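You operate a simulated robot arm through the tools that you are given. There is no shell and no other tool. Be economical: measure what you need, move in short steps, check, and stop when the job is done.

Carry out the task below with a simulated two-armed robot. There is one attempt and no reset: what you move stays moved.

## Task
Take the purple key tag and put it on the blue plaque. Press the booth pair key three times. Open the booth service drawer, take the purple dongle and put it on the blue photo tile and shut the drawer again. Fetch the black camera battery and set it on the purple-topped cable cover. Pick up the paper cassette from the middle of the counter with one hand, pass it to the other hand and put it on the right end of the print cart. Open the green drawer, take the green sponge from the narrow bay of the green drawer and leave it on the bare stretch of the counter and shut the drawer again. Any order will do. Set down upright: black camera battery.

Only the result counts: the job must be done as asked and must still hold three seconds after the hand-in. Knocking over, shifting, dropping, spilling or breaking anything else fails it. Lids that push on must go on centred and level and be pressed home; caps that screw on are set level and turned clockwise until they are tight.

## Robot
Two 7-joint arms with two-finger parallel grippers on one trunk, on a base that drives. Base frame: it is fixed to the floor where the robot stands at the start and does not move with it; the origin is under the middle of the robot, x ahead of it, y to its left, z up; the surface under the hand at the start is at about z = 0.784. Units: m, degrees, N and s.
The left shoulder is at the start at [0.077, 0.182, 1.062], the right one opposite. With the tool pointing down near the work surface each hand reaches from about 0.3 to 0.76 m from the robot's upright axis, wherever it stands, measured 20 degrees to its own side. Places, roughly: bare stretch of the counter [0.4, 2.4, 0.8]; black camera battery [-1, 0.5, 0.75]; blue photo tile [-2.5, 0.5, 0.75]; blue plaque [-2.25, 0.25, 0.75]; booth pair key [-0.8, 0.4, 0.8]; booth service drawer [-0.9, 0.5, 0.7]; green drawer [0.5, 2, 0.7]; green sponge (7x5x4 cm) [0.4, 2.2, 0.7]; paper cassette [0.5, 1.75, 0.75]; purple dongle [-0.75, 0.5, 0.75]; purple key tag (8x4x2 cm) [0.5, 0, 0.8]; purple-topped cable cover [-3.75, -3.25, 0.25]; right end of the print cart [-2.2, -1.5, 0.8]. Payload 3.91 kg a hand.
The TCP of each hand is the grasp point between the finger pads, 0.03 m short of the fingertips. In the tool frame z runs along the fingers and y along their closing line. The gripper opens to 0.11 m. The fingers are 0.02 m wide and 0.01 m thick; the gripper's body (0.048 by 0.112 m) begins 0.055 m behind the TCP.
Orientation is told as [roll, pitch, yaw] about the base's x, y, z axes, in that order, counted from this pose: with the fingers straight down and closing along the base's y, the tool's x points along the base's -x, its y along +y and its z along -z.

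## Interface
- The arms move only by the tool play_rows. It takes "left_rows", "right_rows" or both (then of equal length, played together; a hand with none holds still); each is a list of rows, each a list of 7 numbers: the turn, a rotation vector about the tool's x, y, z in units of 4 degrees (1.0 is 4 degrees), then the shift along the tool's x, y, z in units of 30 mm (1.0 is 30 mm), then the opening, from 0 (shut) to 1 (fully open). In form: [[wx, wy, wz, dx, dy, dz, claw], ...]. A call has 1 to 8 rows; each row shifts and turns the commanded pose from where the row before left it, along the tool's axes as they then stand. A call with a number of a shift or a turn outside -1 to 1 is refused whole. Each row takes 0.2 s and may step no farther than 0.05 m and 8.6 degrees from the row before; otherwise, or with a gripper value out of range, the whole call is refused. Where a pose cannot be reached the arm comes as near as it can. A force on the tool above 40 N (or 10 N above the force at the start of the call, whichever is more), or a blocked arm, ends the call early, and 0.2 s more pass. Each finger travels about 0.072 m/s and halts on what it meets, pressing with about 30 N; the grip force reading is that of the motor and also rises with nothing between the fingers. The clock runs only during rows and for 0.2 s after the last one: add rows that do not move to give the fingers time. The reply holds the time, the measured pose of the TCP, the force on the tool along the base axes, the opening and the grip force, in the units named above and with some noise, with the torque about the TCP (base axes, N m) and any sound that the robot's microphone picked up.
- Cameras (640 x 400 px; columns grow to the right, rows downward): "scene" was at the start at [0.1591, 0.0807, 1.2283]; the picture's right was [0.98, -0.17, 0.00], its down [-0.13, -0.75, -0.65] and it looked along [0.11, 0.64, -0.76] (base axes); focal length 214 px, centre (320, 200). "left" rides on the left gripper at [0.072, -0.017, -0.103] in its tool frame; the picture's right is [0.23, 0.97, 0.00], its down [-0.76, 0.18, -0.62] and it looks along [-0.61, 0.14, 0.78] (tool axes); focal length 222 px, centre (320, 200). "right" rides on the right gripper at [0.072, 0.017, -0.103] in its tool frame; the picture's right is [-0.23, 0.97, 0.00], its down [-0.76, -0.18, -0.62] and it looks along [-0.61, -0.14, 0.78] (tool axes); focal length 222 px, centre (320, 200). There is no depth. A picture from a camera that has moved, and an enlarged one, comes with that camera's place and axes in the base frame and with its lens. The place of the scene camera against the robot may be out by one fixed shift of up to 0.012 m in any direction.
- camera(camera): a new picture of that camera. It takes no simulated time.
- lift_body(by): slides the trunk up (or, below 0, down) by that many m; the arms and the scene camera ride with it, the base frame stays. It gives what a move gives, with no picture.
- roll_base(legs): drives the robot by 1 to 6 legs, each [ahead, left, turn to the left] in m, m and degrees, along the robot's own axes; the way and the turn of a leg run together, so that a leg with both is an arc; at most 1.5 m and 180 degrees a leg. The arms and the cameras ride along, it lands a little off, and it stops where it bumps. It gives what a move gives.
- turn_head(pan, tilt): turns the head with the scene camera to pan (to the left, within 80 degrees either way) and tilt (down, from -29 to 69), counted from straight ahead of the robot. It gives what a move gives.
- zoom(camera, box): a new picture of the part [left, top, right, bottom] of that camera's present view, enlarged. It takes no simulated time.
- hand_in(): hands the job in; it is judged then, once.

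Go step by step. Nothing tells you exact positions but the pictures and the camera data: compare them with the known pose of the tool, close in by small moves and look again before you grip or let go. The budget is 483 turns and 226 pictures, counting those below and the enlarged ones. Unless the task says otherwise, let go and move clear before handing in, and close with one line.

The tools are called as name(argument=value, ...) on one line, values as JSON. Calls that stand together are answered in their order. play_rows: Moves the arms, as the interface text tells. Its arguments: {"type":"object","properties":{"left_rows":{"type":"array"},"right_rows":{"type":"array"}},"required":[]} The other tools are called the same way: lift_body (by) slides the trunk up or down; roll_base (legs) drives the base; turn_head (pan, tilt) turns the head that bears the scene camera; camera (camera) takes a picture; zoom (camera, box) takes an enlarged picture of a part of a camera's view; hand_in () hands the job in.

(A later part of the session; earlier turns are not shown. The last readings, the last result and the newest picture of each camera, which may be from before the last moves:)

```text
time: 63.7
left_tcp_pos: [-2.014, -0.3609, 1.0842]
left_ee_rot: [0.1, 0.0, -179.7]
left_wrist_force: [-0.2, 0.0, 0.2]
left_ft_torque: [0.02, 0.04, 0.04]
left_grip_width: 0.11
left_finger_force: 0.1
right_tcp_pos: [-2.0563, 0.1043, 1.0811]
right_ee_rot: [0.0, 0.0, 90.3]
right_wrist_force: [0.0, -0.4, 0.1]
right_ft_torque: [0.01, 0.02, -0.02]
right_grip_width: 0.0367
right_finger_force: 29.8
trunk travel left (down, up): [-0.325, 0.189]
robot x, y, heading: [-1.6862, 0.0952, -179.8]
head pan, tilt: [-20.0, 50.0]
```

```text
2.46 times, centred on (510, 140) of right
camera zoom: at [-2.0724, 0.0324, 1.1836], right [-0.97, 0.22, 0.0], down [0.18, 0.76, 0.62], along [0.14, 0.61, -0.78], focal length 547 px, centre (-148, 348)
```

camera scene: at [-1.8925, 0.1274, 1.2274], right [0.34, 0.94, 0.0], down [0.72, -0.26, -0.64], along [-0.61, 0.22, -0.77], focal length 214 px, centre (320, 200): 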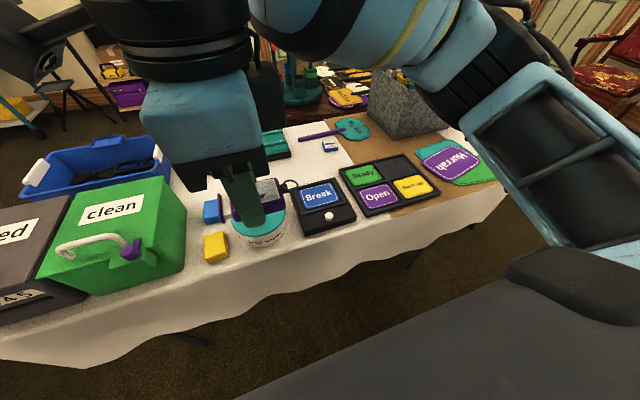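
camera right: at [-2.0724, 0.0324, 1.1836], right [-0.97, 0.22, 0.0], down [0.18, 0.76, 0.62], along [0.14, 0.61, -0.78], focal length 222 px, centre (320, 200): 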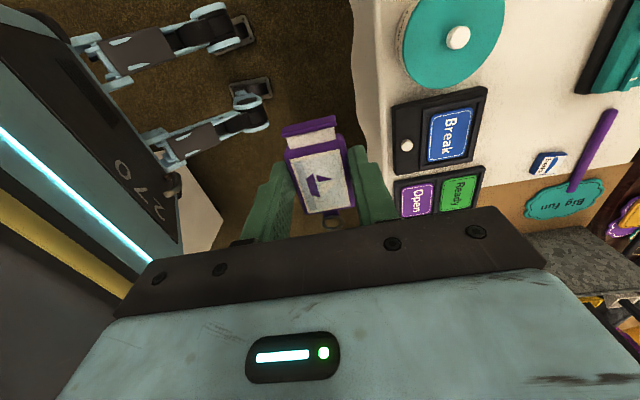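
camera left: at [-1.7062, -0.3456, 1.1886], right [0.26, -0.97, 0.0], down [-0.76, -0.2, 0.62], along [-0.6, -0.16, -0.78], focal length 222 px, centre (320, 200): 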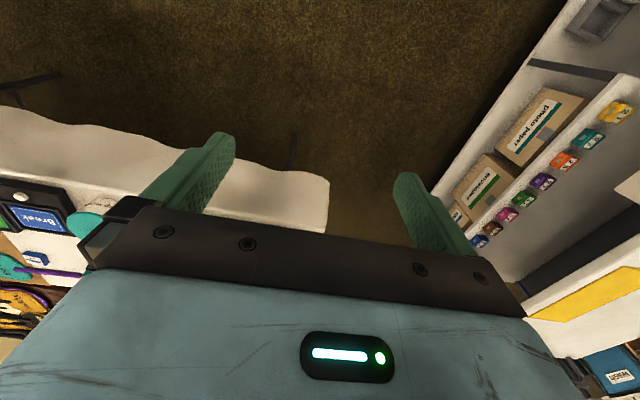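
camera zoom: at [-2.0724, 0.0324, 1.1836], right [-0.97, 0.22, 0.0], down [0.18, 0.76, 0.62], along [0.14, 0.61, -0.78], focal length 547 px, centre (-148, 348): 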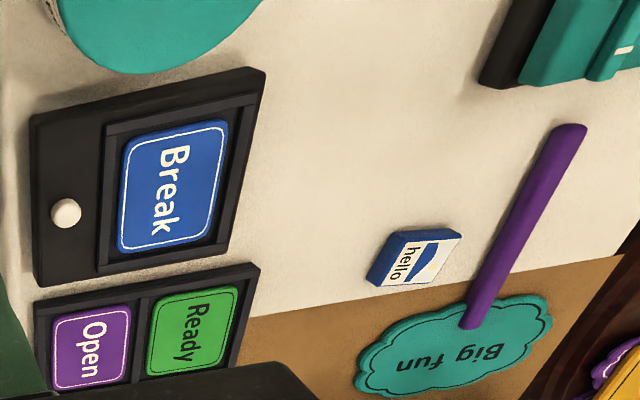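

The plaque's top is about z 0.745, centre (-2.287, 0.265); the "hello" tile is the blue photo tile near (-2.5, 0.37). Move the tag above the plaque.

play_rows(right_rows=[[0, 0, 0, -0.671, 0.962, 0, 0], [0, 0, 0, -0.671, 0.962, 0, 0], [0, 0, 0, -0.671, 0.962, 0, 0], [0, 0, 0, -0.671, 0.962, 0, 0], [0, 0, 0, -0.671, 0.962, 0, 0], [0, 0, 0, -0.671, 0.962, 0, 0], [0, 0, 0, -0.671, 0.962, 0, 0], [0, 0, 0, -0.671, 0.962, 0, 0]])

play_rows(right_rows=[[0, 0, 0, 0, 0, 1, 0], [0, 0, 0, 0, 0, 1, 0], [0, 0, 0, 0, 0, 1, 0], [0, 0, 0, 0, 0, 1, 0], [0, 0, 0, 0, 0, 1, 0], [0, 0, 0, 0, 0, 1, 0], [0, 0, 0, 0, 0, 1, 0]])

camera(camera="right")

camera(camera="scene")

```text
time: 65.5
left_tcp_pos: [-2.0158, -0.3604, 1.0841]
left_ee_rot: [0.0, 0.0, -179.8]
left_wrist_force: [0.3, -0.4, 0.3]
left_ft_torque: [0.01, 0.0, 0.04]
left_grip_width: 0.11
left_finger_force: 0.1
right_tcp_pos: [-2.2847, 0.2684, 1.0812]
right_ee_rot: [0.0, 0.0, 90.4]
right_wrist_force: [-0.2, -0.2, -0.2]
right_ft_torque: [0.0, -0.01, -0.02]
right_grip_width: 0.0371
right_finger_force: 30.4
trunk travel left (down, up): [-0.325, 0.189]
robot x, y, heading: [-1.6901, 0.0971, -179.7]
head pan, tilt: [-20.0, 50.0]
```

```text
time: 67.1
left_tcp_pos: [-2.0156, -0.36, 1.0841]
left_ee_rot: [0.0, 0.0, -179.8]
left_wrist_force: [0.4, -0.6, -0.1]
left_ft_torque: [0.02, -0.02, 0.05]
left_grip_width: 0.1098
left_finger_force: 0.0
right_tcp_pos: [-2.2897, 0.2663, 0.8695]
right_ee_rot: [0.0, 0.0, 90.3]
right_wrist_force: [0.1, -0.4, -0.8]
right_ft_torque: [-0.01, -0.02, 0.03]
right_grip_width: 0.0366
right_finger_force: 29.9
trunk travel left (down, up): [-0.325, 0.189]
robot x, y, heading: [-1.6827, 0.0979, -179.8]
head pan, tilt: [-20.0, 50.0]
```

```text
195 pictures are left
camera right: at [-2.3057, 0.193, 0.9734], right [-0.97, 0.22, 0.0], down [0.18, 0.76, 0.62], along [0.14, 0.61, -0.78], focal length 222 px, centre (320, 200)
```

right: 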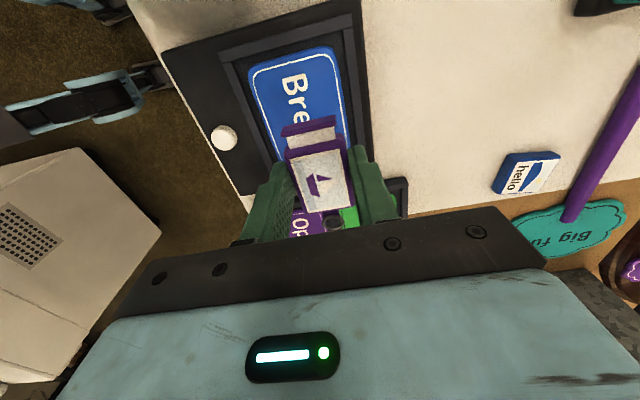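

```text
194 pictures are left
camera scene: at [-1.8928, 0.1276, 1.2273], right [0.34, 0.94, 0.0], down [0.72, -0.26, -0.64], along [-0.6, 0.22, -0.77], focal length 214 px, centre (320, 200)
```

scene: 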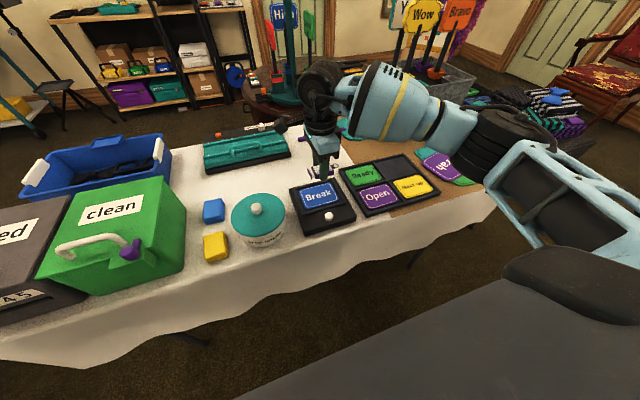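

Small shift +x 1 cm, then lower with a gentle creep.

play_rows(right_rows=[[0, 0, 0, 0, -0.37, 0.5, 0], [0, 0, 0, 0, 0, 0.8, 0], [0, 0, 0, 0, 0, 0.8, 0], [0, 0, 0, 0, 0, 0.3, 0], [0, 0, 0, 0, 0, 0, 0]])

camera(camera="right")

zoom(camera="scene", box=[240, 120, 400, 240])

```text
time: 68.3
left_tcp_pos: [-2.0136, -0.3604, 1.0852]
left_ee_rot: [0.1, -0.2, -179.9]
left_wrist_force: [0.2, 0.8, 0.0]
left_ft_torque: [-0.02, -0.04, 0.01]
left_grip_width: 0.1098
left_finger_force: 0.1
right_tcp_pos: [-2.2777, 0.2636, 0.8013]
right_ee_rot: [0.3, 0.1, 90.2]
right_wrist_force: [-2.3, 0.4, 12.8]
right_ft_torque: [0.09, 0.01, 0.02]
right_grip_width: 0.0364
right_finger_force: 30.5
trunk travel left (down, up): [-0.325, 0.189]
robot x, y, heading: [-1.6883, 0.0989, -179.7]
head pan, tilt: [-20.0, 50.0]
```

```text
193 pictures are left
camera right: at [-2.2946, 0.1919, 0.9048], right [-0.97, 0.22, 0.0], down [0.18, 0.76, 0.62], along [0.14, 0.61, -0.78], focal length 222 px, centre (320, 200)
```

right: 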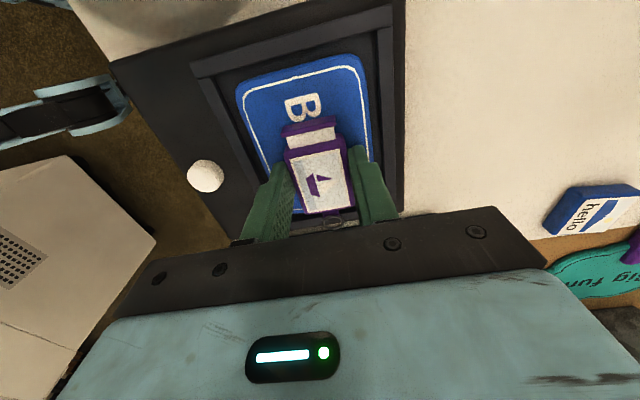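

```text
3.33 times, centred on (320, 180) of scene
camera zoom: at [-1.8917, 0.1272, 1.2276], right [0.34, 0.94, 0.0], down [0.72, -0.26, -0.64], along [-0.61, 0.22, -0.77], focal length 715 px, centre (320, 267)
```

zoom: 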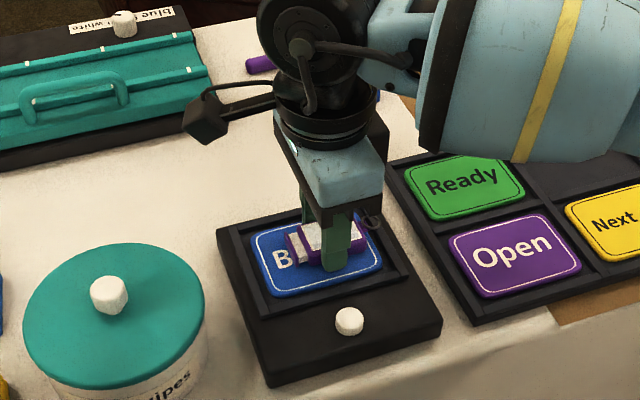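

Contact at z≈0.80 — plaque top 0.77. The tag sits ~1 cm too far to the +y end; lift slightly, shift, set down, and release.

play_rows(right_rows=[[0, 0, 0, 0, 0, -0.3, 0], [0, 0, 0, 0.4, 0, 0, 0], [0, 0, 0, 0, 0, 0.17, 0], [0, 0, 0, 0, 0, 0.1, 0], [0, 0, 0, 0, 0, 0, 0]])

zoom(camera="scene", box=[240, 120, 400, 240])

```text
time: 69.5
left_tcp_pos: [-2.0137, -0.3592, 1.0841]
left_ee_rot: [0.0, -0.1, -179.8]
left_wrist_force: [0.3, 0.0, 0.2]
left_ft_torque: [0.01, -0.01, -0.02]
left_grip_width: 0.1102
left_finger_force: 0.1
right_tcp_pos: [-2.276, 0.2512, 0.8025]
right_ee_rot: [0.3, 0.0, 90.2]
right_wrist_force: [0.8, 2.0, 8.2]
right_ft_torque: [0.1, -0.08, -0.01]
right_grip_width: 0.0368
right_finger_force: 29.4
trunk travel left (down, up): [-0.325, 0.189]
robot x, y, heading: [-1.6877, 0.1001, -179.8]
head pan, tilt: [-20.0, 50.0]
```

```text
3.33 times, centred on (320, 180) of scene
camera zoom: at [-1.8918, 0.1275, 1.2275], right [0.34, 0.94, 0.0], down [0.72, -0.26, -0.64], along [-0.61, 0.22, -0.77], focal length 715 px, centre (320, 267)
```

zoom: 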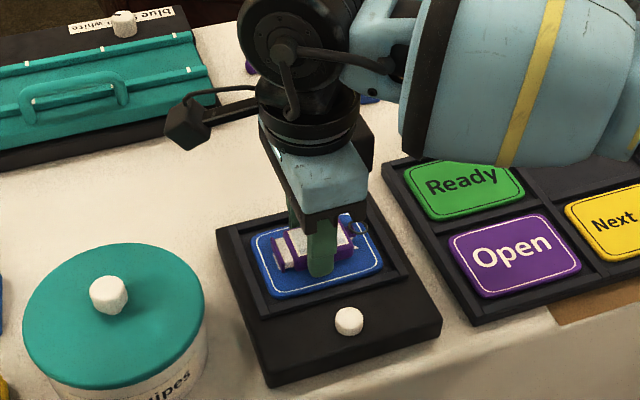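

Centred now. Release with a modest opening and rise.

play_rows(right_rows=[[0, 0, 0, 0, 0, 0, 0.45], [0, 0, 0, 0, 0, 0, 0.45], [0, 0, 0, 0, 0, -0.5, 0.45], [0, 0, 0, 0, 0, -1, 0.45], [0, 0, 0, 0, 0, -1, 0.45], [0, 0, 0, 0, 0, -1, 1], [0, 0, 0, 0, 0, -1, 1], [0, 0, 0, 0, 0, -1, 1]])

zoom(camera="scene", box=[240, 100, 400, 240])

```text
time: 71.3
left_tcp_pos: [-2.0146, -0.361, 1.0839]
left_ee_rot: [-0.1, -0.1, -179.8]
left_wrist_force: [-0.4, -0.1, -0.6]
left_ft_torque: [-0.01, -0.02, 0.0]
left_grip_width: 0.1102
left_finger_force: 0.1
right_tcp_pos: [-2.2766, 0.2516, 0.9648]
right_ee_rot: [-0.1, 0.1, 90.2]
right_wrist_force: [0.2, 1.0, 0.4]
right_ft_torque: [-0.02, 0.02, 0.03]
right_grip_width: 0.11
right_finger_force: 0.0
trunk travel left (down, up): [-0.325, 0.189]
robot x, y, heading: [-1.6899, 0.0963, -179.8]
head pan, tilt: [-20.0, 50.0]
```

```text
2.86 times, centred on (320, 170) of scene
camera zoom: at [-1.8923, 0.1272, 1.2274], right [0.34, 0.94, 0.0], down [0.72, -0.26, -0.64], along [-0.6, 0.22, -0.77], focal length 613 px, centre (320, 286)
```

zoom: 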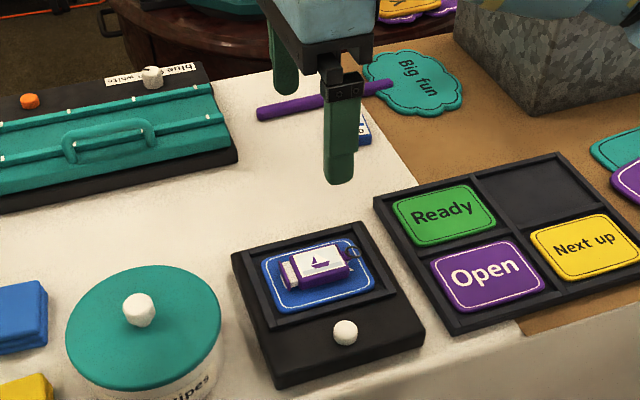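

Tag placed. Retract the right arm and drive to stand in front of the booth cabinet (heading 90).

play_rows(right_rows=[[0, 0, 0, 0, 0, -1, 1], [0, 0, 0, 0, 0, -1, 1], [0, 0, 0, 0, 0, -1, 1], [0, 0, 0, 0, -1, -1, 1], [0, 0, 0, 0, -1, 0, 1], [0, 0, 0, 0, -1, 0, 1], [0, 0, 0, 0, -1, 0, 1], [0, 0, 0, 0, -1, 0, 1]])

roll_base(legs=[[-0.15, 0, 0], [0, 0.45, 0], [-0.7, 0, 0], [0, 0, -90]])

turn_head(pan=0, tilt=40)

camera(camera="scene")

```text
time: 73.1
left_tcp_pos: [-2.0146, -0.3597, 1.0841]
left_ee_rot: [0.0, -0.1, -179.8]
left_wrist_force: [1.4, 0.5, 0.4]
left_ft_torque: [-0.02, 0.01, 0.01]
left_grip_width: 0.1099
left_finger_force: 0.1
right_tcp_pos: [-2.1256, 0.2513, 1.0839]
right_ee_rot: [0.0, 0.1, 90.2]
right_wrist_force: [0.2, -0.2, -0.3]
right_ft_torque: [0.0, 0.02, 0.0]
right_grip_width: 0.11
right_finger_force: 0.0
trunk travel left (down, up): [-0.325, 0.189]
robot x, y, heading: [-1.6913, 0.0938, -179.6]
head pan, tilt: [-20.0, 50.0]
```

```text
time: 86.1
left_tcp_pos: [-1.2557, -0.0069, 1.0841]
left_ee_rot: [0.0, 0.0, 89.8]
left_wrist_force: [-0.4, 0.0, -0.3]
left_ft_torque: [0.01, 0.04, 0.01]
left_grip_width: 0.1102
left_finger_force: 0.1
right_tcp_pos: [-0.6432, 0.1013, 1.082]
right_ee_rot: [0.0, 0.1, -0.2]
right_wrist_force: [-0.6, 0.1, -0.4]
right_ft_torque: [0.01, -0.03, 0.02]
right_grip_width: 0.1101
right_finger_force: 0.1
trunk travel left (down, up): [-0.325, 0.189]
robot x, y, heading: [-0.8032, -0.3432, 89.8]
head pan, tilt: [-20.0, 50.0]
```

```text
time: 86.9
left_tcp_pos: [-1.2551, -0.0063, 1.0848]
left_ee_rot: [-0.1, 0.1, 89.8]
left_wrist_force: [0.6, 0.5, -0.2]
left_ft_torque: [-0.01, 0.02, 0.01]
left_grip_width: 0.1102
left_finger_force: 0.1
right_tcp_pos: [-0.6412, 0.0991, 1.0845]
right_ee_rot: [0.1, 0.0, -0.2]
right_wrist_force: [1.3, 0.5, -0.2]
right_ft_torque: [-0.01, 0.01, 0.04]
right_grip_width: 0.1098
right_finger_force: 0.0
trunk travel left (down, up): [-0.325, 0.189]
robot x, y, heading: [-0.8016, -0.3375, 89.8]
head pan, tilt: [0.0, 40.0]
```

```text
189 pictures are left
camera scene: at [-0.7932, -0.1086, 1.2415], right [1.0, 0.0, 0.0], down [0.0, -0.64, -0.77], along [0.0, 0.77, -0.64], focal length 214 px, centre (320, 200)
```

scene: 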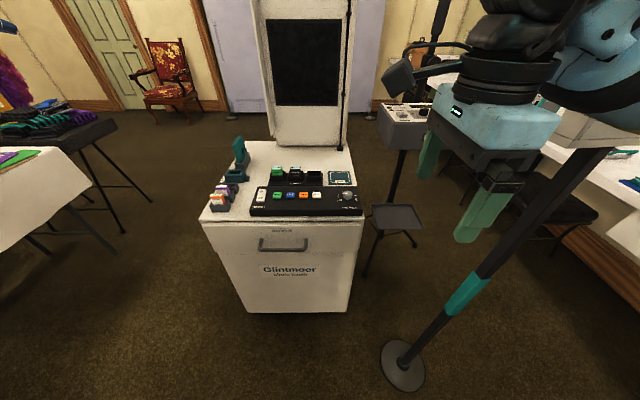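

The booth is straight ahead, cabinet front with a handle. Zoom in on the panel.

zoom(camera="scene", box=[190, 130, 370, 260])

```text
3.08 times, centred on (280, 195) of scene
camera zoom: at [-0.7932, -0.1086, 1.2415], right [1.0, 0.0, 0.0], down [0.0, -0.64, -0.77], along [0.0, 0.77, -0.64], focal length 660 px, centre (443, 215)
```

zoom: 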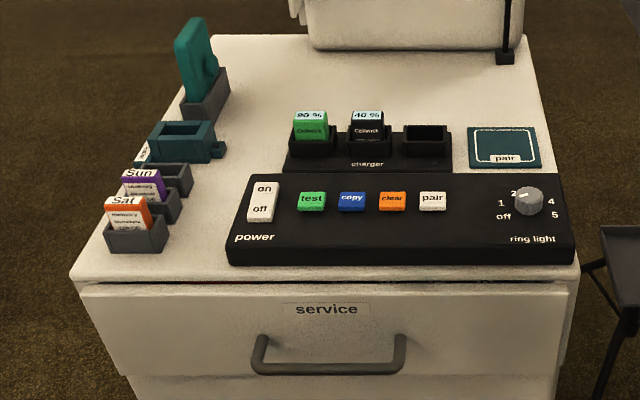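

Pair key ≈ (-0.805, 0.433); black battery in the charger ≈ (-0.88, 0.55); drawer handle ≈ (-0.91, 0.31). Drive forward 0.25 and close the right hand for pressing.

roll_base(legs=[[0.25, 0, 0]])

turn_head(pan=0, tilt=55)

camera(camera="scene")

camera(camera="right")

```text
time: 88.8
left_tcp_pos: [-1.255, 0.246, 1.0837]
left_ee_rot: [-0.1, -0.1, 89.9]
left_wrist_force: [0.7, 0.2, -0.6]
left_ft_torque: [-0.01, 0.02, 0.0]
left_grip_width: 0.1097
left_finger_force: 0.0
right_tcp_pos: [-0.6416, 0.3523, 1.0849]
right_ee_rot: [0.1, -0.1, -0.2]
right_wrist_force: [-0.7, -0.1, -0.1]
right_ft_torque: [-0.03, 0.0, 0.01]
right_grip_width: 0.1101
right_finger_force: 0.1
trunk travel left (down, up): [-0.325, 0.189]
robot x, y, heading: [-0.8006, -0.0823, 90.1]
head pan, tilt: [0.0, 40.0]
```

```text
time: 89.5
left_tcp_pos: [-1.2556, 0.2452, 1.084]
left_ee_rot: [0.0, -0.2, 89.8]
left_wrist_force: [0.3, -1.1, -0.5]
left_ft_torque: [-0.01, 0.0, -0.03]
left_grip_width: 0.11
left_finger_force: 0.1
right_tcp_pos: [-0.6407, 0.3521, 1.0844]
right_ee_rot: [0.2, 0.0, -0.2]
right_wrist_force: [0.0, -0.1, 0.9]
right_ft_torque: [0.05, 0.02, -0.03]
right_grip_width: 0.1101
right_finger_force: 0.0
trunk travel left (down, up): [-0.325, 0.189]
robot x, y, heading: [-0.8008, -0.0876, 90.0]
head pan, tilt: [0.0, 55.0]
```

```text
187 pictures are left
camera scene: at [-0.7923, 0.1299, 1.2209], right [1.0, 0.0, 0.0], down [0.0, -0.82, -0.57], along [0.0, 0.57, -0.82], focal length 214 px, centre (320, 200)
```

scene: 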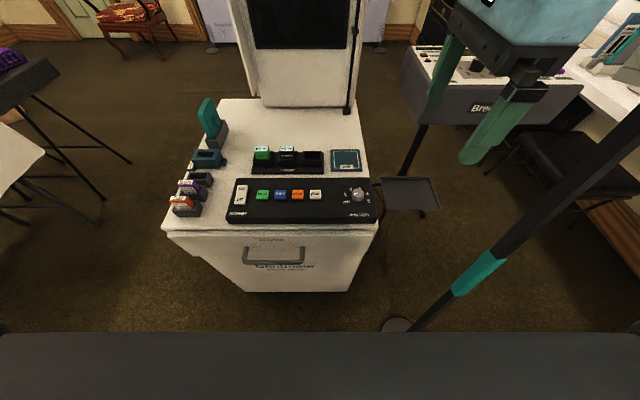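

```text
186 pictures are left
camera right: at [-0.7145, 0.3694, 1.1876], right [0.23, 0.97, 0.0], down [0.76, -0.18, 0.62], along [0.61, -0.14, -0.78], focal length 222 px, centre (320, 200)
```

right: 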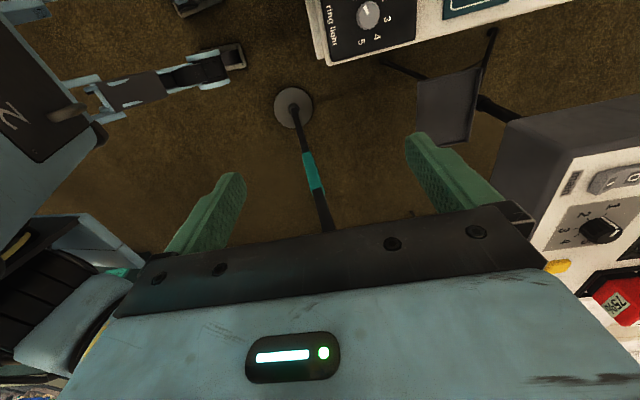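

The pole appears to lean now — my right arm must be pushing it. I back straight up and look.

roll_base(legs=[[-0.1, 0, 0]])

turn_head(pan=-50, tilt=40)

camera(camera="scene")

camera(camera="right")

```text
time: 90.7
left_tcp_pos: [-1.2556, 0.1462, 1.0842]
left_ee_rot: [0.0, -0.1, 89.6]
left_wrist_force: [0.1, -0.1, 0.4]
left_ft_torque: [-0.01, -0.01, 0.04]
left_grip_width: 0.11
left_finger_force: 0.1
right_tcp_pos: [-0.6418, 0.2519, 1.0836]
right_ee_rot: [0.0, 0.0, -0.2]
right_wrist_force: [-0.7, -0.5, 0.5]
right_ft_torque: [-0.02, 0.03, 0.01]
right_grip_width: 0.1098
right_finger_force: 0.0
trunk travel left (down, up): [-0.325, 0.189]
robot x, y, heading: [-0.8017, -0.1845, 89.9]
head pan, tilt: [0.0, 55.0]
```

```text
time: 91.9
left_tcp_pos: [-1.2551, 0.147, 1.0847]
left_ee_rot: [0.1, 0.1, 89.7]
left_wrist_force: [-0.3, -0.3, -0.3]
left_ft_torque: [0.01, 0.02, 0.0]
left_grip_width: 0.1101
left_finger_force: 0.0
right_tcp_pos: [-0.6425, 0.253, 1.0838]
right_ee_rot: [0.2, 0.0, -0.2]
right_wrist_force: [0.3, 0.6, -0.5]
right_ft_torque: [-0.02, 0.03, -0.02]
right_grip_width: 0.1099
right_finger_force: 0.0
trunk travel left (down, up): [-0.325, 0.189]
robot x, y, heading: [-0.8003, -0.183, 89.8]
head pan, tilt: [-50.0, 40.0]
```

```text
185 pictures are left
camera scene: at [-0.7277, 0.014, 1.2415], right [0.64, -0.77, 0.0], down [-0.49, -0.41, -0.77], along [0.59, 0.49, -0.64], focal length 214 px, centre (320, 200)
```

scene: 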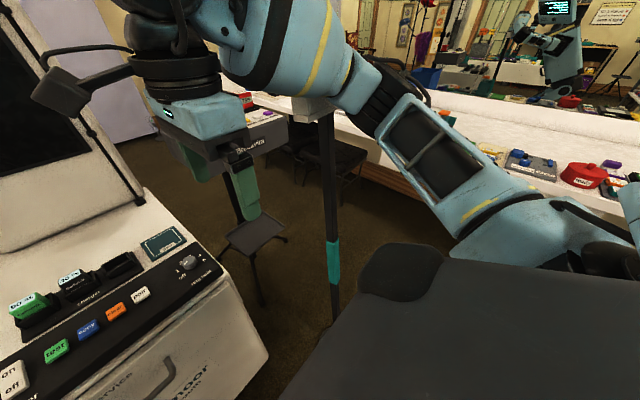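

```text
184 pictures are left
camera right: at [-0.7149, 0.2714, 1.1873], right [0.23, 0.97, 0.0], down [0.76, -0.18, 0.62], along [0.61, -0.14, -0.78], focal length 222 px, centre (320, 200)
```

right: 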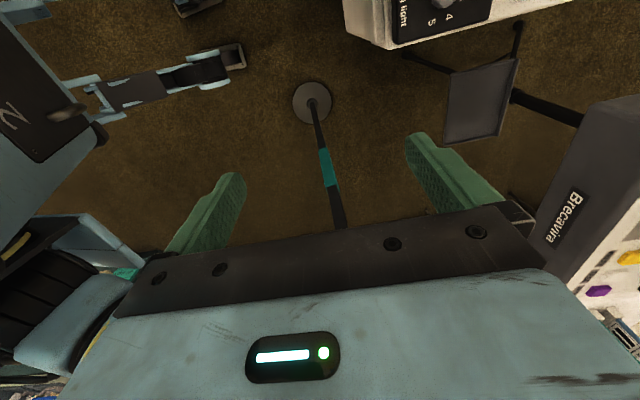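

The pole base hasn't moved; it leans on my arm and returns as I back up. Keep backing off.

roll_base(legs=[[-0.2, 0, 0]])

camera(camera="scene")

camera(camera="right")

```text
time: 93.5
left_tcp_pos: [-1.2561, -0.0569, 1.0842]
left_ee_rot: [-0.1, -0.1, 90.0]
left_wrist_force: [-0.2, -0.1, -0.7]
left_ft_torque: [0.0, 0.04, 0.02]
left_grip_width: 0.11
left_finger_force: 0.2
right_tcp_pos: [-0.6435, 0.0519, 1.0839]
right_ee_rot: [0.0, 0.0, -0.1]
right_wrist_force: [0.3, -0.3, 0.0]
right_ft_torque: [-0.01, -0.03, 0.03]
right_grip_width: 0.1101
right_finger_force: 0.1
trunk travel left (down, up): [-0.325, 0.189]
robot x, y, heading: [-0.8005, -0.3859, 90.2]
head pan, tilt: [-50.0, 40.0]
```

```text
183 pictures are left
camera scene: at [-0.7289, -0.1871, 1.2416], right [0.64, -0.77, 0.0], down [-0.49, -0.41, -0.77], along [0.59, 0.49, -0.64], focal length 214 px, centre (320, 200)
```

scene: 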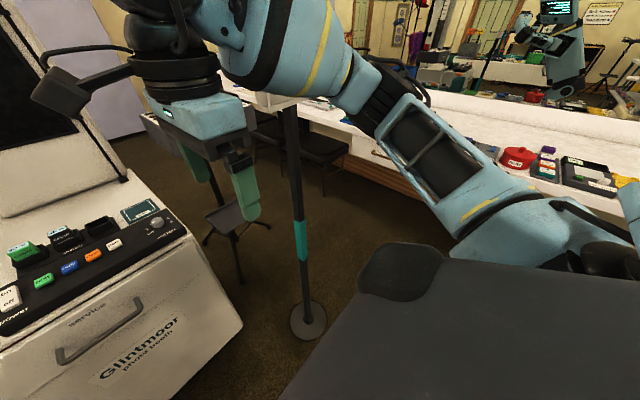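

```text
182 pictures are left
camera right: at [-0.7173, 0.0705, 1.1874], right [0.23, 0.97, 0.0], down [0.76, -0.18, 0.62], along [0.61, -0.14, -0.78], focal length 222 px, centre (320, 200)
```

right: 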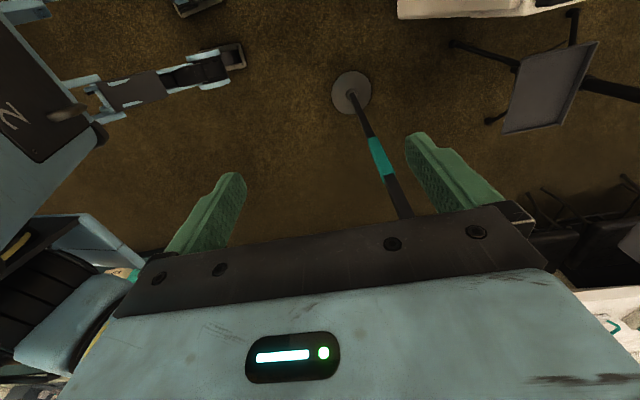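

The pole is upright again at its original place, with a white box on top near z 1.1. I will work from further left so the right arm stays clear of it.

roll_base(legs=[[0, 0.32, 0], [0.28, 0, 0]])

turn_head(pan=-30, tilt=50)

camera(camera="scene")

camera(camera="right")

```text
time: 98.4
left_tcp_pos: [-1.5743, 0.228, 1.084]
left_ee_rot: [0.0, 0.0, 89.7]
left_wrist_force: [-0.4, 0.6, 0.6]
left_ft_torque: [-0.04, 0.02, 0.01]
left_grip_width: 0.1101
left_finger_force: 0.1
right_tcp_pos: [-0.9608, 0.3329, 1.0836]
right_ee_rot: [0.1, 0.0, -0.4]
right_wrist_force: [0.2, -0.9, 0.2]
right_ft_torque: [-0.01, 0.01, -0.01]
right_grip_width: 0.11
right_finger_force: 0.1
trunk travel left (down, up): [-0.325, 0.189]
robot x, y, heading: [-1.118, -0.1037, 89.8]
head pan, tilt: [-50.0, 40.0]
```

```text
time: 99.2
left_tcp_pos: [-1.5745, 0.2273, 1.0834]
left_ee_rot: [0.1, -0.1, 89.6]
left_wrist_force: [-0.4, -0.2, 0.0]
left_ft_torque: [0.02, -0.01, 0.02]
left_grip_width: 0.1103
left_finger_force: 0.1
right_tcp_pos: [-0.9615, 0.3319, 1.0841]
right_ee_rot: [0.1, 0.1, -0.4]
right_wrist_force: [-0.2, 0.3, 0.2]
right_ft_torque: [-0.02, 0.01, 0.0]
right_grip_width: 0.1101
right_finger_force: 0.1
trunk travel left (down, up): [-0.325, 0.189]
robot x, y, heading: [-1.1194, -0.1064, 89.4]
head pan, tilt: [-30.0, 50.0]
```

```text
181 pictures are left
camera scene: at [-1.0737, 0.1053, 1.2274], right [0.86, -0.51, 0.0], down [-0.39, -0.66, -0.64], along [0.33, 0.55, -0.77], focal length 214 px, centre (320, 200)
```

scene: 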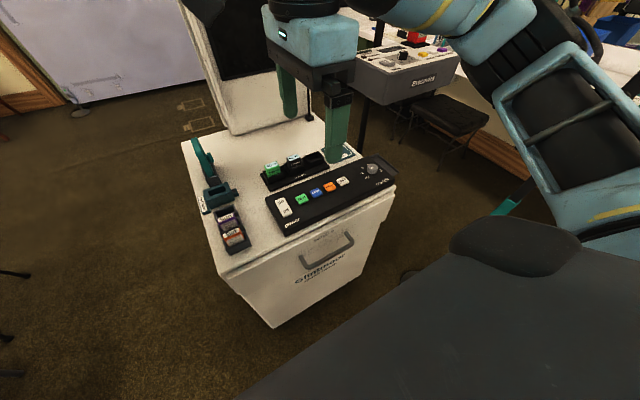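

```text
180 pictures are left
camera right: at [-1.0337, 0.3504, 1.1873], right [0.23, 0.97, 0.0], down [0.76, -0.18, 0.62], along [0.61, -0.14, -0.78], focal length 222 px, centre (320, 200)
```

right: 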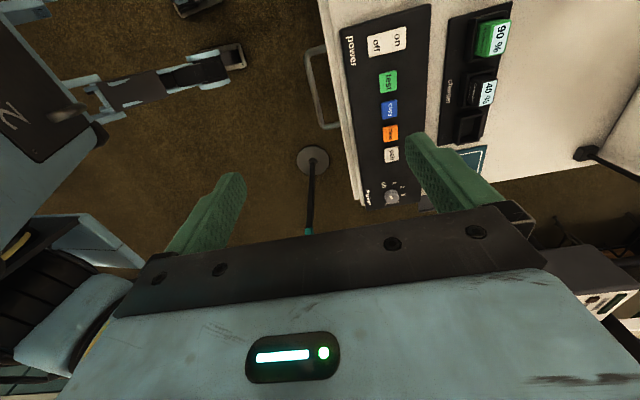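

Pole clear and vertical. Key ≈ (-0.808, 0.433). Move the closed right hand above it.

play_rows(right_rows=[[0, 0, 0, -0.73, 0.48, 0, 0], [0, 0, 0, -0.73, 0.48, 0.5, 0], [0, 0, 0, -0.73, 0.48, 0.8, 0], [0, 0, 0, -0.73, 0.48, 0.8, 0], [0, 0, 0, -0.73, 0.48, 0.8, 0], [0, 0, 0, -0.73, 0.48, 0.8, 0], [0, 0, 0, -0.73, 0.48, 0.8, 0], [0, 0, 0, 0, 0, 0.8, 0]])

camera(camera="right")

camera(camera="scene")

```text
time: 101.0
left_tcp_pos: [-1.5748, 0.2263, 1.0838]
left_ee_rot: [0.0, 0.1, 89.6]
left_wrist_force: [-0.5, -0.6, 1.2]
left_ft_torque: [-0.02, -0.03, -0.03]
left_grip_width: 0.1101
left_finger_force: 0.1
right_tcp_pos: [-0.8073, 0.4335, 0.9237]
right_ee_rot: [0.1, 0.0, -0.5]
right_wrist_force: [0.6, -0.1, 0.0]
right_ft_torque: [-0.01, 0.0, 0.02]
right_grip_width: 0.0
right_finger_force: 29.8
trunk travel left (down, up): [-0.325, 0.189]
robot x, y, heading: [-1.1212, -0.1019, 89.7]
head pan, tilt: [-30.0, 50.0]
```

```text
179 pictures are left
camera right: at [-0.8811, 0.452, 1.0276], right [0.23, 0.97, 0.0], down [0.76, -0.18, 0.62], along [0.61, -0.14, -0.78], focal length 222 px, centre (320, 200)
```

right: 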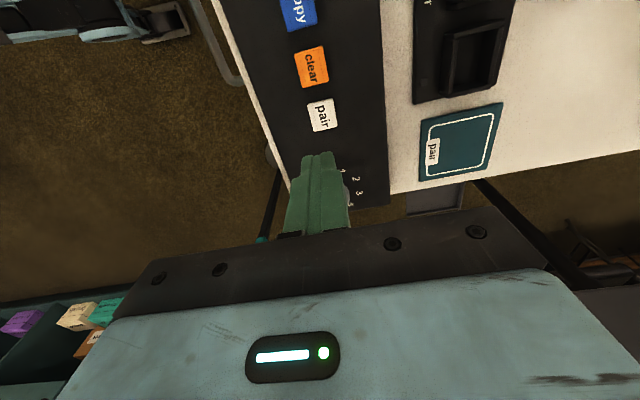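

```text
178 pictures are left
camera scene: at [-1.0739, 0.1055, 1.2273], right [0.86, -0.51, 0.0], down [-0.39, -0.66, -0.64], along [0.33, 0.55, -0.77], focal length 214 px, centre (320, 200)
```

scene: 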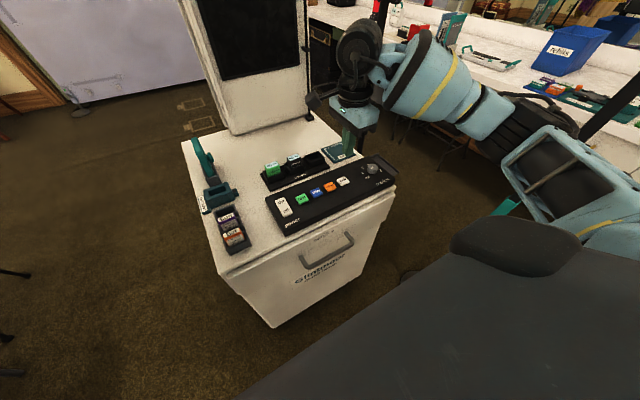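

Aligned. Go lower and look before pressing.

play_rows(right_rows=[[0, 0, 0, 0, 0.1, 0.8, 0], [0, 0, 0, 0, 0, 0.8, 0], [0, 0, 0, 0, 0, 0.7, 0]])

camera(camera="right")

zoom(camera="scene", box=[260, 120, 400, 220])

```text
time: 101.8
left_tcp_pos: [-1.5752, 0.2272, 1.0841]
left_ee_rot: [0.1, -0.1, 89.7]
left_wrist_force: [-0.2, -0.1, 0.2]
left_ft_torque: [0.04, 0.01, 0.03]
left_grip_width: 0.1099
left_finger_force: 0.0
right_tcp_pos: [-0.8088, 0.4359, 0.854]
right_ee_rot: [0.0, 0.1, -0.4]
right_wrist_force: [-0.5, 0.2, 0.0]
right_ft_torque: [0.0, 0.02, -0.01]
right_grip_width: 0.0
right_finger_force: 29.6
trunk travel left (down, up): [-0.325, 0.189]
robot x, y, heading: [-1.1185, -0.1035, 89.7]
head pan, tilt: [-30.0, 50.0]
```

```text
177 pictures are left
camera right: at [-0.8803, 0.454, 0.9583], right [0.23, 0.97, 0.0], down [0.76, -0.18, 0.62], along [0.61, -0.14, -0.78], focal length 222 px, centre (320, 200)
```

right: 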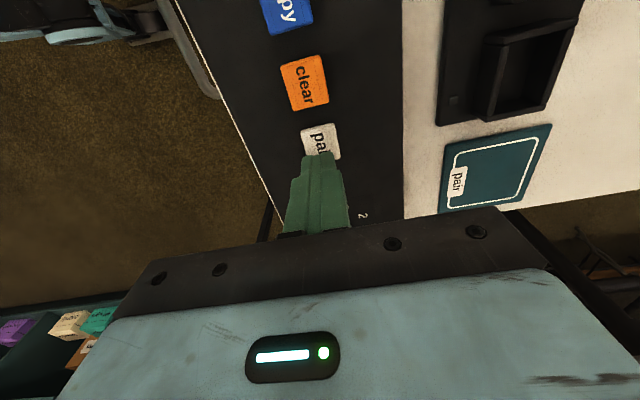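

```text
4.00 times, centred on (330, 170) of scene
camera zoom: at [-1.0736, 0.1055, 1.2273], right [0.86, -0.51, 0.0], down [-0.39, -0.66, -0.64], along [0.33, 0.55, -0.77], focal length 858 px, centre (280, 320)
```

zoom: 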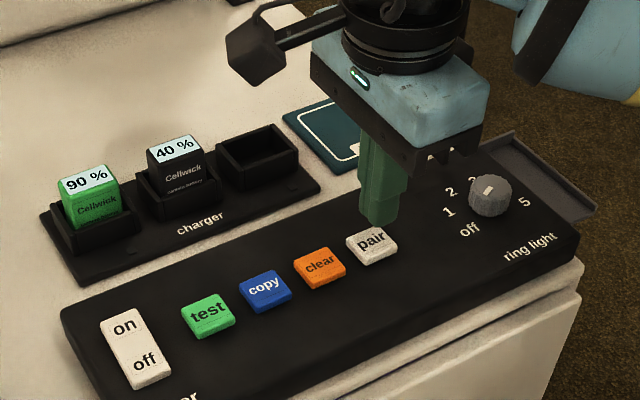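

Creep down to feel the key.

play_rows(right_rows=[[0, 0, 0, 0.1, 0.08, 0.3, 0], [0, 0, 0, 0, 0, 0.15, 0], [0, 0, 0, 0, 0, 0.1, 0], [0, 0, 0, 0, 0, 0.1, 0], [0, 0, 0, 0, 0, 0.1, 0]])

```text
time: 103.0
left_tcp_pos: [-1.5751, 0.2286, 1.0834]
left_ee_rot: [0.0, -0.1, 89.6]
left_wrist_force: [0.3, 0.6, 0.0]
left_ft_torque: [0.0, 0.0, -0.02]
left_grip_width: 0.1101
left_finger_force: 0.1
right_tcp_pos: [-0.8107, 0.4374, 0.8324]
right_ee_rot: [0.1, -0.1, -0.4]
right_wrist_force: [0.5, -0.3, 0.6]
right_ft_torque: [-0.01, 0.0, 0.01]
right_grip_width: 0.0
right_finger_force: 30.1
trunk travel left (down, up): [-0.325, 0.189]
robot x, y, heading: [-1.1206, -0.1067, 89.7]
head pan, tilt: [-30.0, 50.0]
```

play_rows(right_rows=[[0, 0, 0, 0, 0, 0.08, 0], [0, 0, 0, 0, 0, 0.08, 0], [0, 0, 0, 0, 0, 0.08, 0]])

```text
time: 103.8
left_tcp_pos: [-1.5744, 0.2272, 1.0836]
left_ee_rot: [0.0, -0.1, 89.6]
left_wrist_force: [0.3, 1.2, 0.1]
left_ft_torque: [0.03, 0.03, 0.0]
left_grip_width: 0.11
left_finger_force: 0.2
right_tcp_pos: [-0.8097, 0.4375, 0.8261]
right_ee_rot: [0.2, 0.0, -0.4]
right_wrist_force: [1.2, -3.7, 11.3]
right_ft_torque: [-0.13, -0.05, 0.06]
right_grip_width: 0.0003
right_finger_force: 30.1
trunk travel left (down, up): [-0.325, 0.189]
robot x, y, heading: [-1.1234, -0.1048, 89.5]
head pan, tilt: [-30.0, 50.0]
heard: click
```

A click: first press. Release fully and repeat.

play_rows(right_rows=[[0, 0, 0, 0, 0, -0.4, 0], [0, 0, 0, 0, 0, 0, 0], [0, 0, 0, 0, 0, 0, 0]])

zoom(camera="scene", box=[260, 120, 400, 220])

play_rows(right_rows=[[0, 0, 0, 0, 0, 0.2, 0], [0, 0, 0, 0, 0, 0.1, 0], [0, 0, 0, 0, 0, 0.1, 0], [0, 0, 0, 0, 0, 0, 0]])

```text
time: 104.7
left_tcp_pos: [-1.5756, 0.2267, 1.0835]
left_ee_rot: [0.0, -0.1, 89.6]
left_wrist_force: [-0.4, 0.8, 1.0]
left_ft_torque: [0.01, -0.03, 0.0]
left_grip_width: 0.1099
left_finger_force: 0.0
right_tcp_pos: [-0.8093, 0.4381, 0.8399]
right_ee_rot: [0.1, -0.1, -0.4]
right_wrist_force: [-0.3, -0.8, 0.0]
right_ft_torque: [0.05, 0.06, 0.03]
right_grip_width: 0.0
right_finger_force: 29.5
trunk travel left (down, up): [-0.325, 0.189]
robot x, y, heading: [-1.1192, -0.1005, 89.4]
head pan, tilt: [-30.0, 50.0]
```

```text
4.00 times, centred on (330, 170) of scene
camera zoom: at [-1.0738, 0.1054, 1.2273], right [0.86, -0.51, 0.0], down [-0.39, -0.66, -0.64], along [0.33, 0.55, -0.77], focal length 858 px, centre (280, 320)
```

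zoom: 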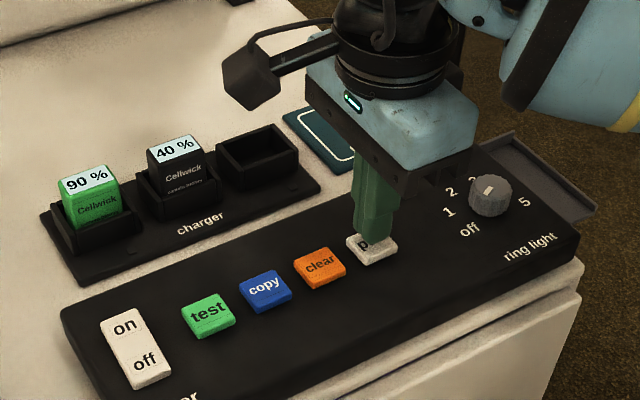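

```text
time: 105.7
left_tcp_pos: [-1.5745, 0.2278, 1.0834]
left_ee_rot: [0.1, -0.1, 89.6]
left_wrist_force: [0.2, 0.5, 0.0]
left_ft_torque: [0.0, 0.0, 0.0]
left_grip_width: 0.11
left_finger_force: 0.1
right_tcp_pos: [-0.8101, 0.4386, 0.828]
right_ee_rot: [0.1, 0.0, -0.4]
right_wrist_force: [1.1, -0.7, 7.0]
right_ft_torque: [-0.02, -0.06, 0.07]
right_grip_width: 0.0
right_finger_force: 30.3
trunk travel left (down, up): [-0.325, 0.189]
robot x, y, heading: [-1.1192, -0.1012, 89.8]
head pan, tilt: [-30.0, 50.0]
heard: click
```

Second click. Once more.

play_rows(right_rows=[[0, 0, 0, 0, 0, -0.4, 0], [0, 0, 0, 0, 0, 0, 0], [0, 0, 0, 0, 0, 0, 0]])

play_rows(right_rows=[[0, 0, 0, 0, 0, 0.2, 0], [0, 0, 0, 0, 0, 0.1, 0], [0, 0, 0, 0, 0, 0.1, 0], [0, 0, 0, 0, 0, 0, 0]])

play_rows(right_rows=[[0, 0, 0, 0, 0, -1, 0], [0, 0, 0, 0, 0, -1, 0], [0, 0, 0, 0, 0, -1, 0], [0, 0, 0, 0, 0, -1, 0]])

zoom(camera="scene", box=[180, 120, 400, 330])

```text
time: 106.5
left_tcp_pos: [-1.5749, 0.2284, 1.0834]
left_ee_rot: [0.0, 0.0, 89.5]
left_wrist_force: [0.6, -0.6, -0.3]
left_ft_torque: [0.0, -0.03, 0.01]
left_grip_width: 0.1101
left_finger_force: 0.1
right_tcp_pos: [-0.8108, 0.4375, 0.8386]
right_ee_rot: [0.1, 0.0, -0.3]
right_wrist_force: [-0.3, 0.4, 0.0]
right_ft_torque: [-0.01, -0.01, 0.02]
right_grip_width: 0.0002
right_finger_force: 29.3
trunk travel left (down, up): [-0.325, 0.189]
robot x, y, heading: [-1.1218, -0.104, 89.7]
head pan, tilt: [-30.0, 50.0]
```

```text
time: 107.5
left_tcp_pos: [-1.5751, 0.2273, 1.0837]
left_ee_rot: [-0.1, 0.0, 89.5]
left_wrist_force: [0.0, -1.1, 0.8]
left_ft_torque: [0.03, 0.01, 0.0]
left_grip_width: 0.1099
left_finger_force: 0.0
right_tcp_pos: [-0.8103, 0.4382, 0.8276]
right_ee_rot: [0.1, 0.0, -0.3]
right_wrist_force: [2.0, -2.1, 7.7]
right_ft_torque: [-0.03, -0.04, 0.02]
right_grip_width: 0.0
right_finger_force: 30.5
trunk travel left (down, up): [-0.325, 0.189]
robot x, y, heading: [-1.1224, -0.1017, 89.5]
head pan, tilt: [-30.0, 50.0]
heard: click
```

```text
time: 108.5
left_tcp_pos: [-1.5759, 0.2286, 1.0828]
left_ee_rot: [0.0, 0.0, 89.6]
left_wrist_force: [0.1, 0.3, 0.0]
left_ft_torque: [-0.03, 0.02, 0.03]
left_grip_width: 0.1099
left_finger_force: 0.1
right_tcp_pos: [-0.8112, 0.4396, 0.9486]
right_ee_rot: [-0.1, 0.0, -0.4]
right_wrist_force: [0.3, -0.3, -0.5]
right_ft_torque: [-0.01, 0.01, 0.03]
right_grip_width: 0.0
right_finger_force: 30.0
trunk travel left (down, up): [-0.325, 0.189]
robot x, y, heading: [-1.1229, -0.1046, 89.5]
head pan, tilt: [-30.0, 50.0]
```

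```text
1.90 times, centred on (290, 225) of scene
camera zoom: at [-1.0741, 0.1053, 1.2274], right [0.86, -0.51, 0.0], down [-0.39, -0.66, -0.64], along [0.33, 0.55, -0.77], focal length 408 px, centre (377, 152)
```

zoom: 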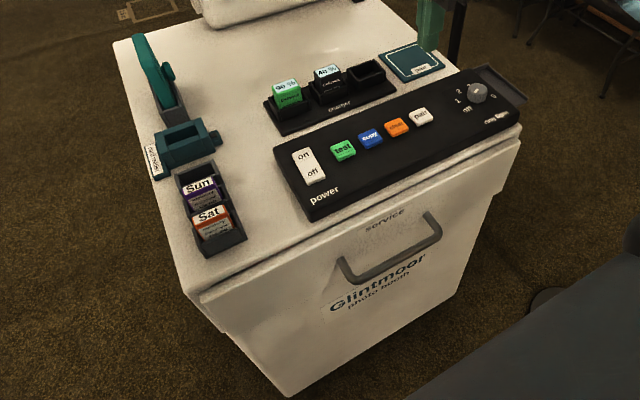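

Three presses done. Back off so the drawer can open, then tilt the hand forward to take the handle (≈(-0.92, 0.318)).

roll_base(legs=[[-0.22, 0, 0]])

play_rows(right_rows=[[-1, 0, 0, 0.45, -0.2, 0, 0.5], [-1, 0, 0, 0.45, -0.2, 0, 0.5], [-1, 0, 0, 0.45, -0.2, 0, 0.5], [-1, 0, 0, 0.45, -0.2, 0, 0.5], [-1, 0, 0, 0.45, -0.2, 0, 0.5], [-1, 0, 0, 0.45, -0.2, 0, 0.5], [-1, 0, 0, 0.45, -0.2, 0, 0.5], [-1, 0, 0, 0.45, -0.2, 0, 0.5]])

turn_head(pan=-15, tilt=45)

camera(camera="scene")

camera(camera="right")

```text
time: 110.2
left_tcp_pos: [-1.5758, 0.0033, 1.0834]
left_ee_rot: [0.0, 0.0, 89.4]
left_wrist_force: [-0.9, -0.8, -0.6]
left_ft_torque: [0.0, 0.02, -0.01]
left_grip_width: 0.1098
left_finger_force: 0.0
right_tcp_pos: [-0.812, 0.213, 0.9493]
right_ee_rot: [0.1, 0.0, -0.5]
right_wrist_force: [0.8, -0.8, 0.4]
right_ft_torque: [0.03, 0.01, -0.03]
right_grip_width: 0.0
right_finger_force: 30.3
trunk travel left (down, up): [-0.325, 0.189]
robot x, y, heading: [-1.1224, -0.3285, 89.6]
head pan, tilt: [-30.0, 50.0]
```

```text
time: 112.0
left_tcp_pos: [-1.5772, 0.0041, 1.084]
left_ee_rot: [0.0, 0.0, 89.5]
left_wrist_force: [-0.6, 0.7, 0.5]
left_ft_torque: [-0.02, 0.01, -0.01]
left_grip_width: 0.1101
left_finger_force: 0.1
right_tcp_pos: [-0.9196, 0.1679, 0.9369]
right_ee_rot: [32.1, 0.0, -0.5]
right_wrist_force: [-0.3, -0.3, 0.4]
right_ft_torque: [-0.01, 0.03, 0.01]
right_grip_width: 0.0552
right_finger_force: 0.0
trunk travel left (down, up): [-0.325, 0.189]
robot x, y, heading: [-1.1237, -0.3284, 89.3]
head pan, tilt: [-30.0, 50.0]
```

```text
time: 112.7
left_tcp_pos: [-1.5754, 0.0033, 1.085]
left_ee_rot: [-0.1, 0.0, 89.5]
left_wrist_force: [-0.6, 0.0, 0.0]
left_ft_torque: [0.02, 0.0, -0.03]
left_grip_width: 0.1101
left_finger_force: 0.1
right_tcp_pos: [-0.9208, 0.1692, 0.9377]
right_ee_rot: [31.9, 0.0, -0.5]
right_wrist_force: [-0.1, -0.1, 0.7]
right_ft_torque: [0.03, 0.01, -0.02]
right_grip_width: 0.0552
right_finger_force: 0.0
trunk travel left (down, up): [-0.325, 0.189]
robot x, y, heading: [-1.1228, -0.3227, 89.6]
head pan, tilt: [-15.0, 45.0]
```

```text
173 pictures are left
camera scene: at [-1.0927, -0.107, 1.2342], right [0.96, -0.27, 0.0], down [-0.19, -0.68, -0.71], along [0.19, 0.68, -0.71], focal length 214 px, centre (320, 200)
```

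scene: 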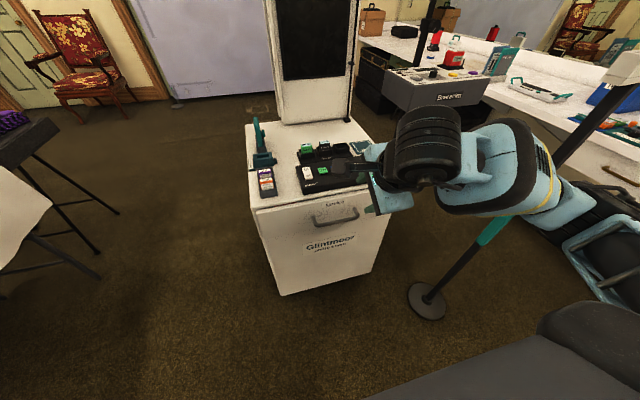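

```text
172 pictures are left
camera right: at [-0.9932, 0.1296, 1.0339], right [0.23, 0.82, 0.52], down [0.76, -0.49, 0.43], along [0.61, 0.29, -0.74], focal length 222 px, centre (320, 200)
```

right: 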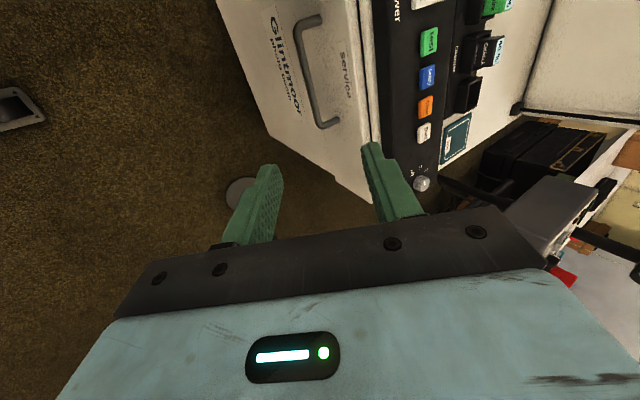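

Handle bar ≈ (-0.92, 0.32, 0.68). Continue tilting and lowering, staying back from it.

play_rows(right_rows=[[-1, 0, 0, 0, -0.3, 0.71, 0.6], [-1, 0, 0, 0, -0.3, 0.71, 0.6], [-1, 0, 0, 0, -0.3, 0.71, 0.6], [-1, 0, 0, 0, -0.3, 0.71, 0.6], [-1, 0, 0, 0, -0.3, 0.71, 0.6], [-1, 0, 0, 0, -0.3, 0.71, 0.6]])

camera(camera="right")

zoom(camera="scene", box=[220, 120, 460, 310])

```text
time: 114.1
left_tcp_pos: [-1.5756, 0.0031, 1.0848]
left_ee_rot: [0.0, 0.0, 89.5]
left_wrist_force: [-1.1, 0.7, -0.1]
left_ft_torque: [0.0, 0.02, 0.0]
left_grip_width: 0.1099
left_finger_force: 0.1
right_tcp_pos: [-0.9201, 0.2024, 0.8263]
right_ee_rot: [52.1, 0.0, -0.6]
right_wrist_force: [-0.3, 0.4, -0.1]
right_ft_torque: [0.02, 0.0, 0.0]
right_grip_width: 0.066
right_finger_force: 0.1
right hand out of reach, approached as far as the arm can: row 6
trunk travel left (down, up): [-0.325, 0.189]
robot x, y, heading: [-1.1218, -0.3286, 89.5]
head pan, tilt: [-15.0, 45.0]
```

```text
171 pictures are left
camera right: at [-0.9935, 0.1325, 0.9033], right [0.23, 0.6, 0.77], down [0.76, -0.61, 0.24], along [0.61, 0.53, -0.59], focal length 222 px, centre (320, 200)
```

right: 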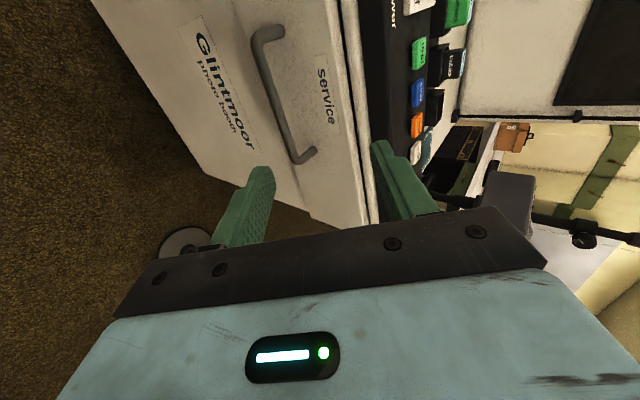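

```text
2.11 times, centred on (340, 215) of scene
camera zoom: at [-1.0926, -0.1072, 1.2343], right [0.96, -0.27, 0.0], down [-0.19, -0.68, -0.71], along [0.19, 0.68, -0.71], focal length 452 px, centre (278, 168)
```

zoom: 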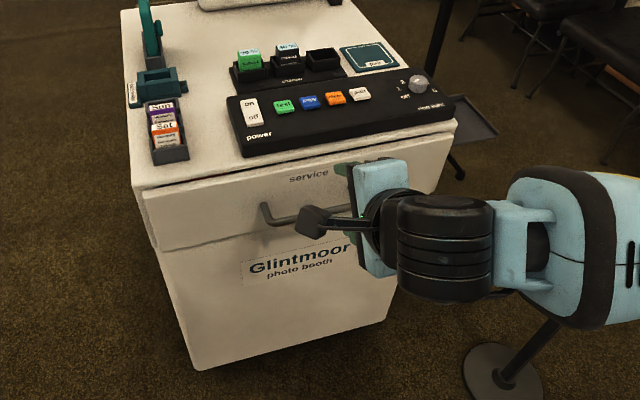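

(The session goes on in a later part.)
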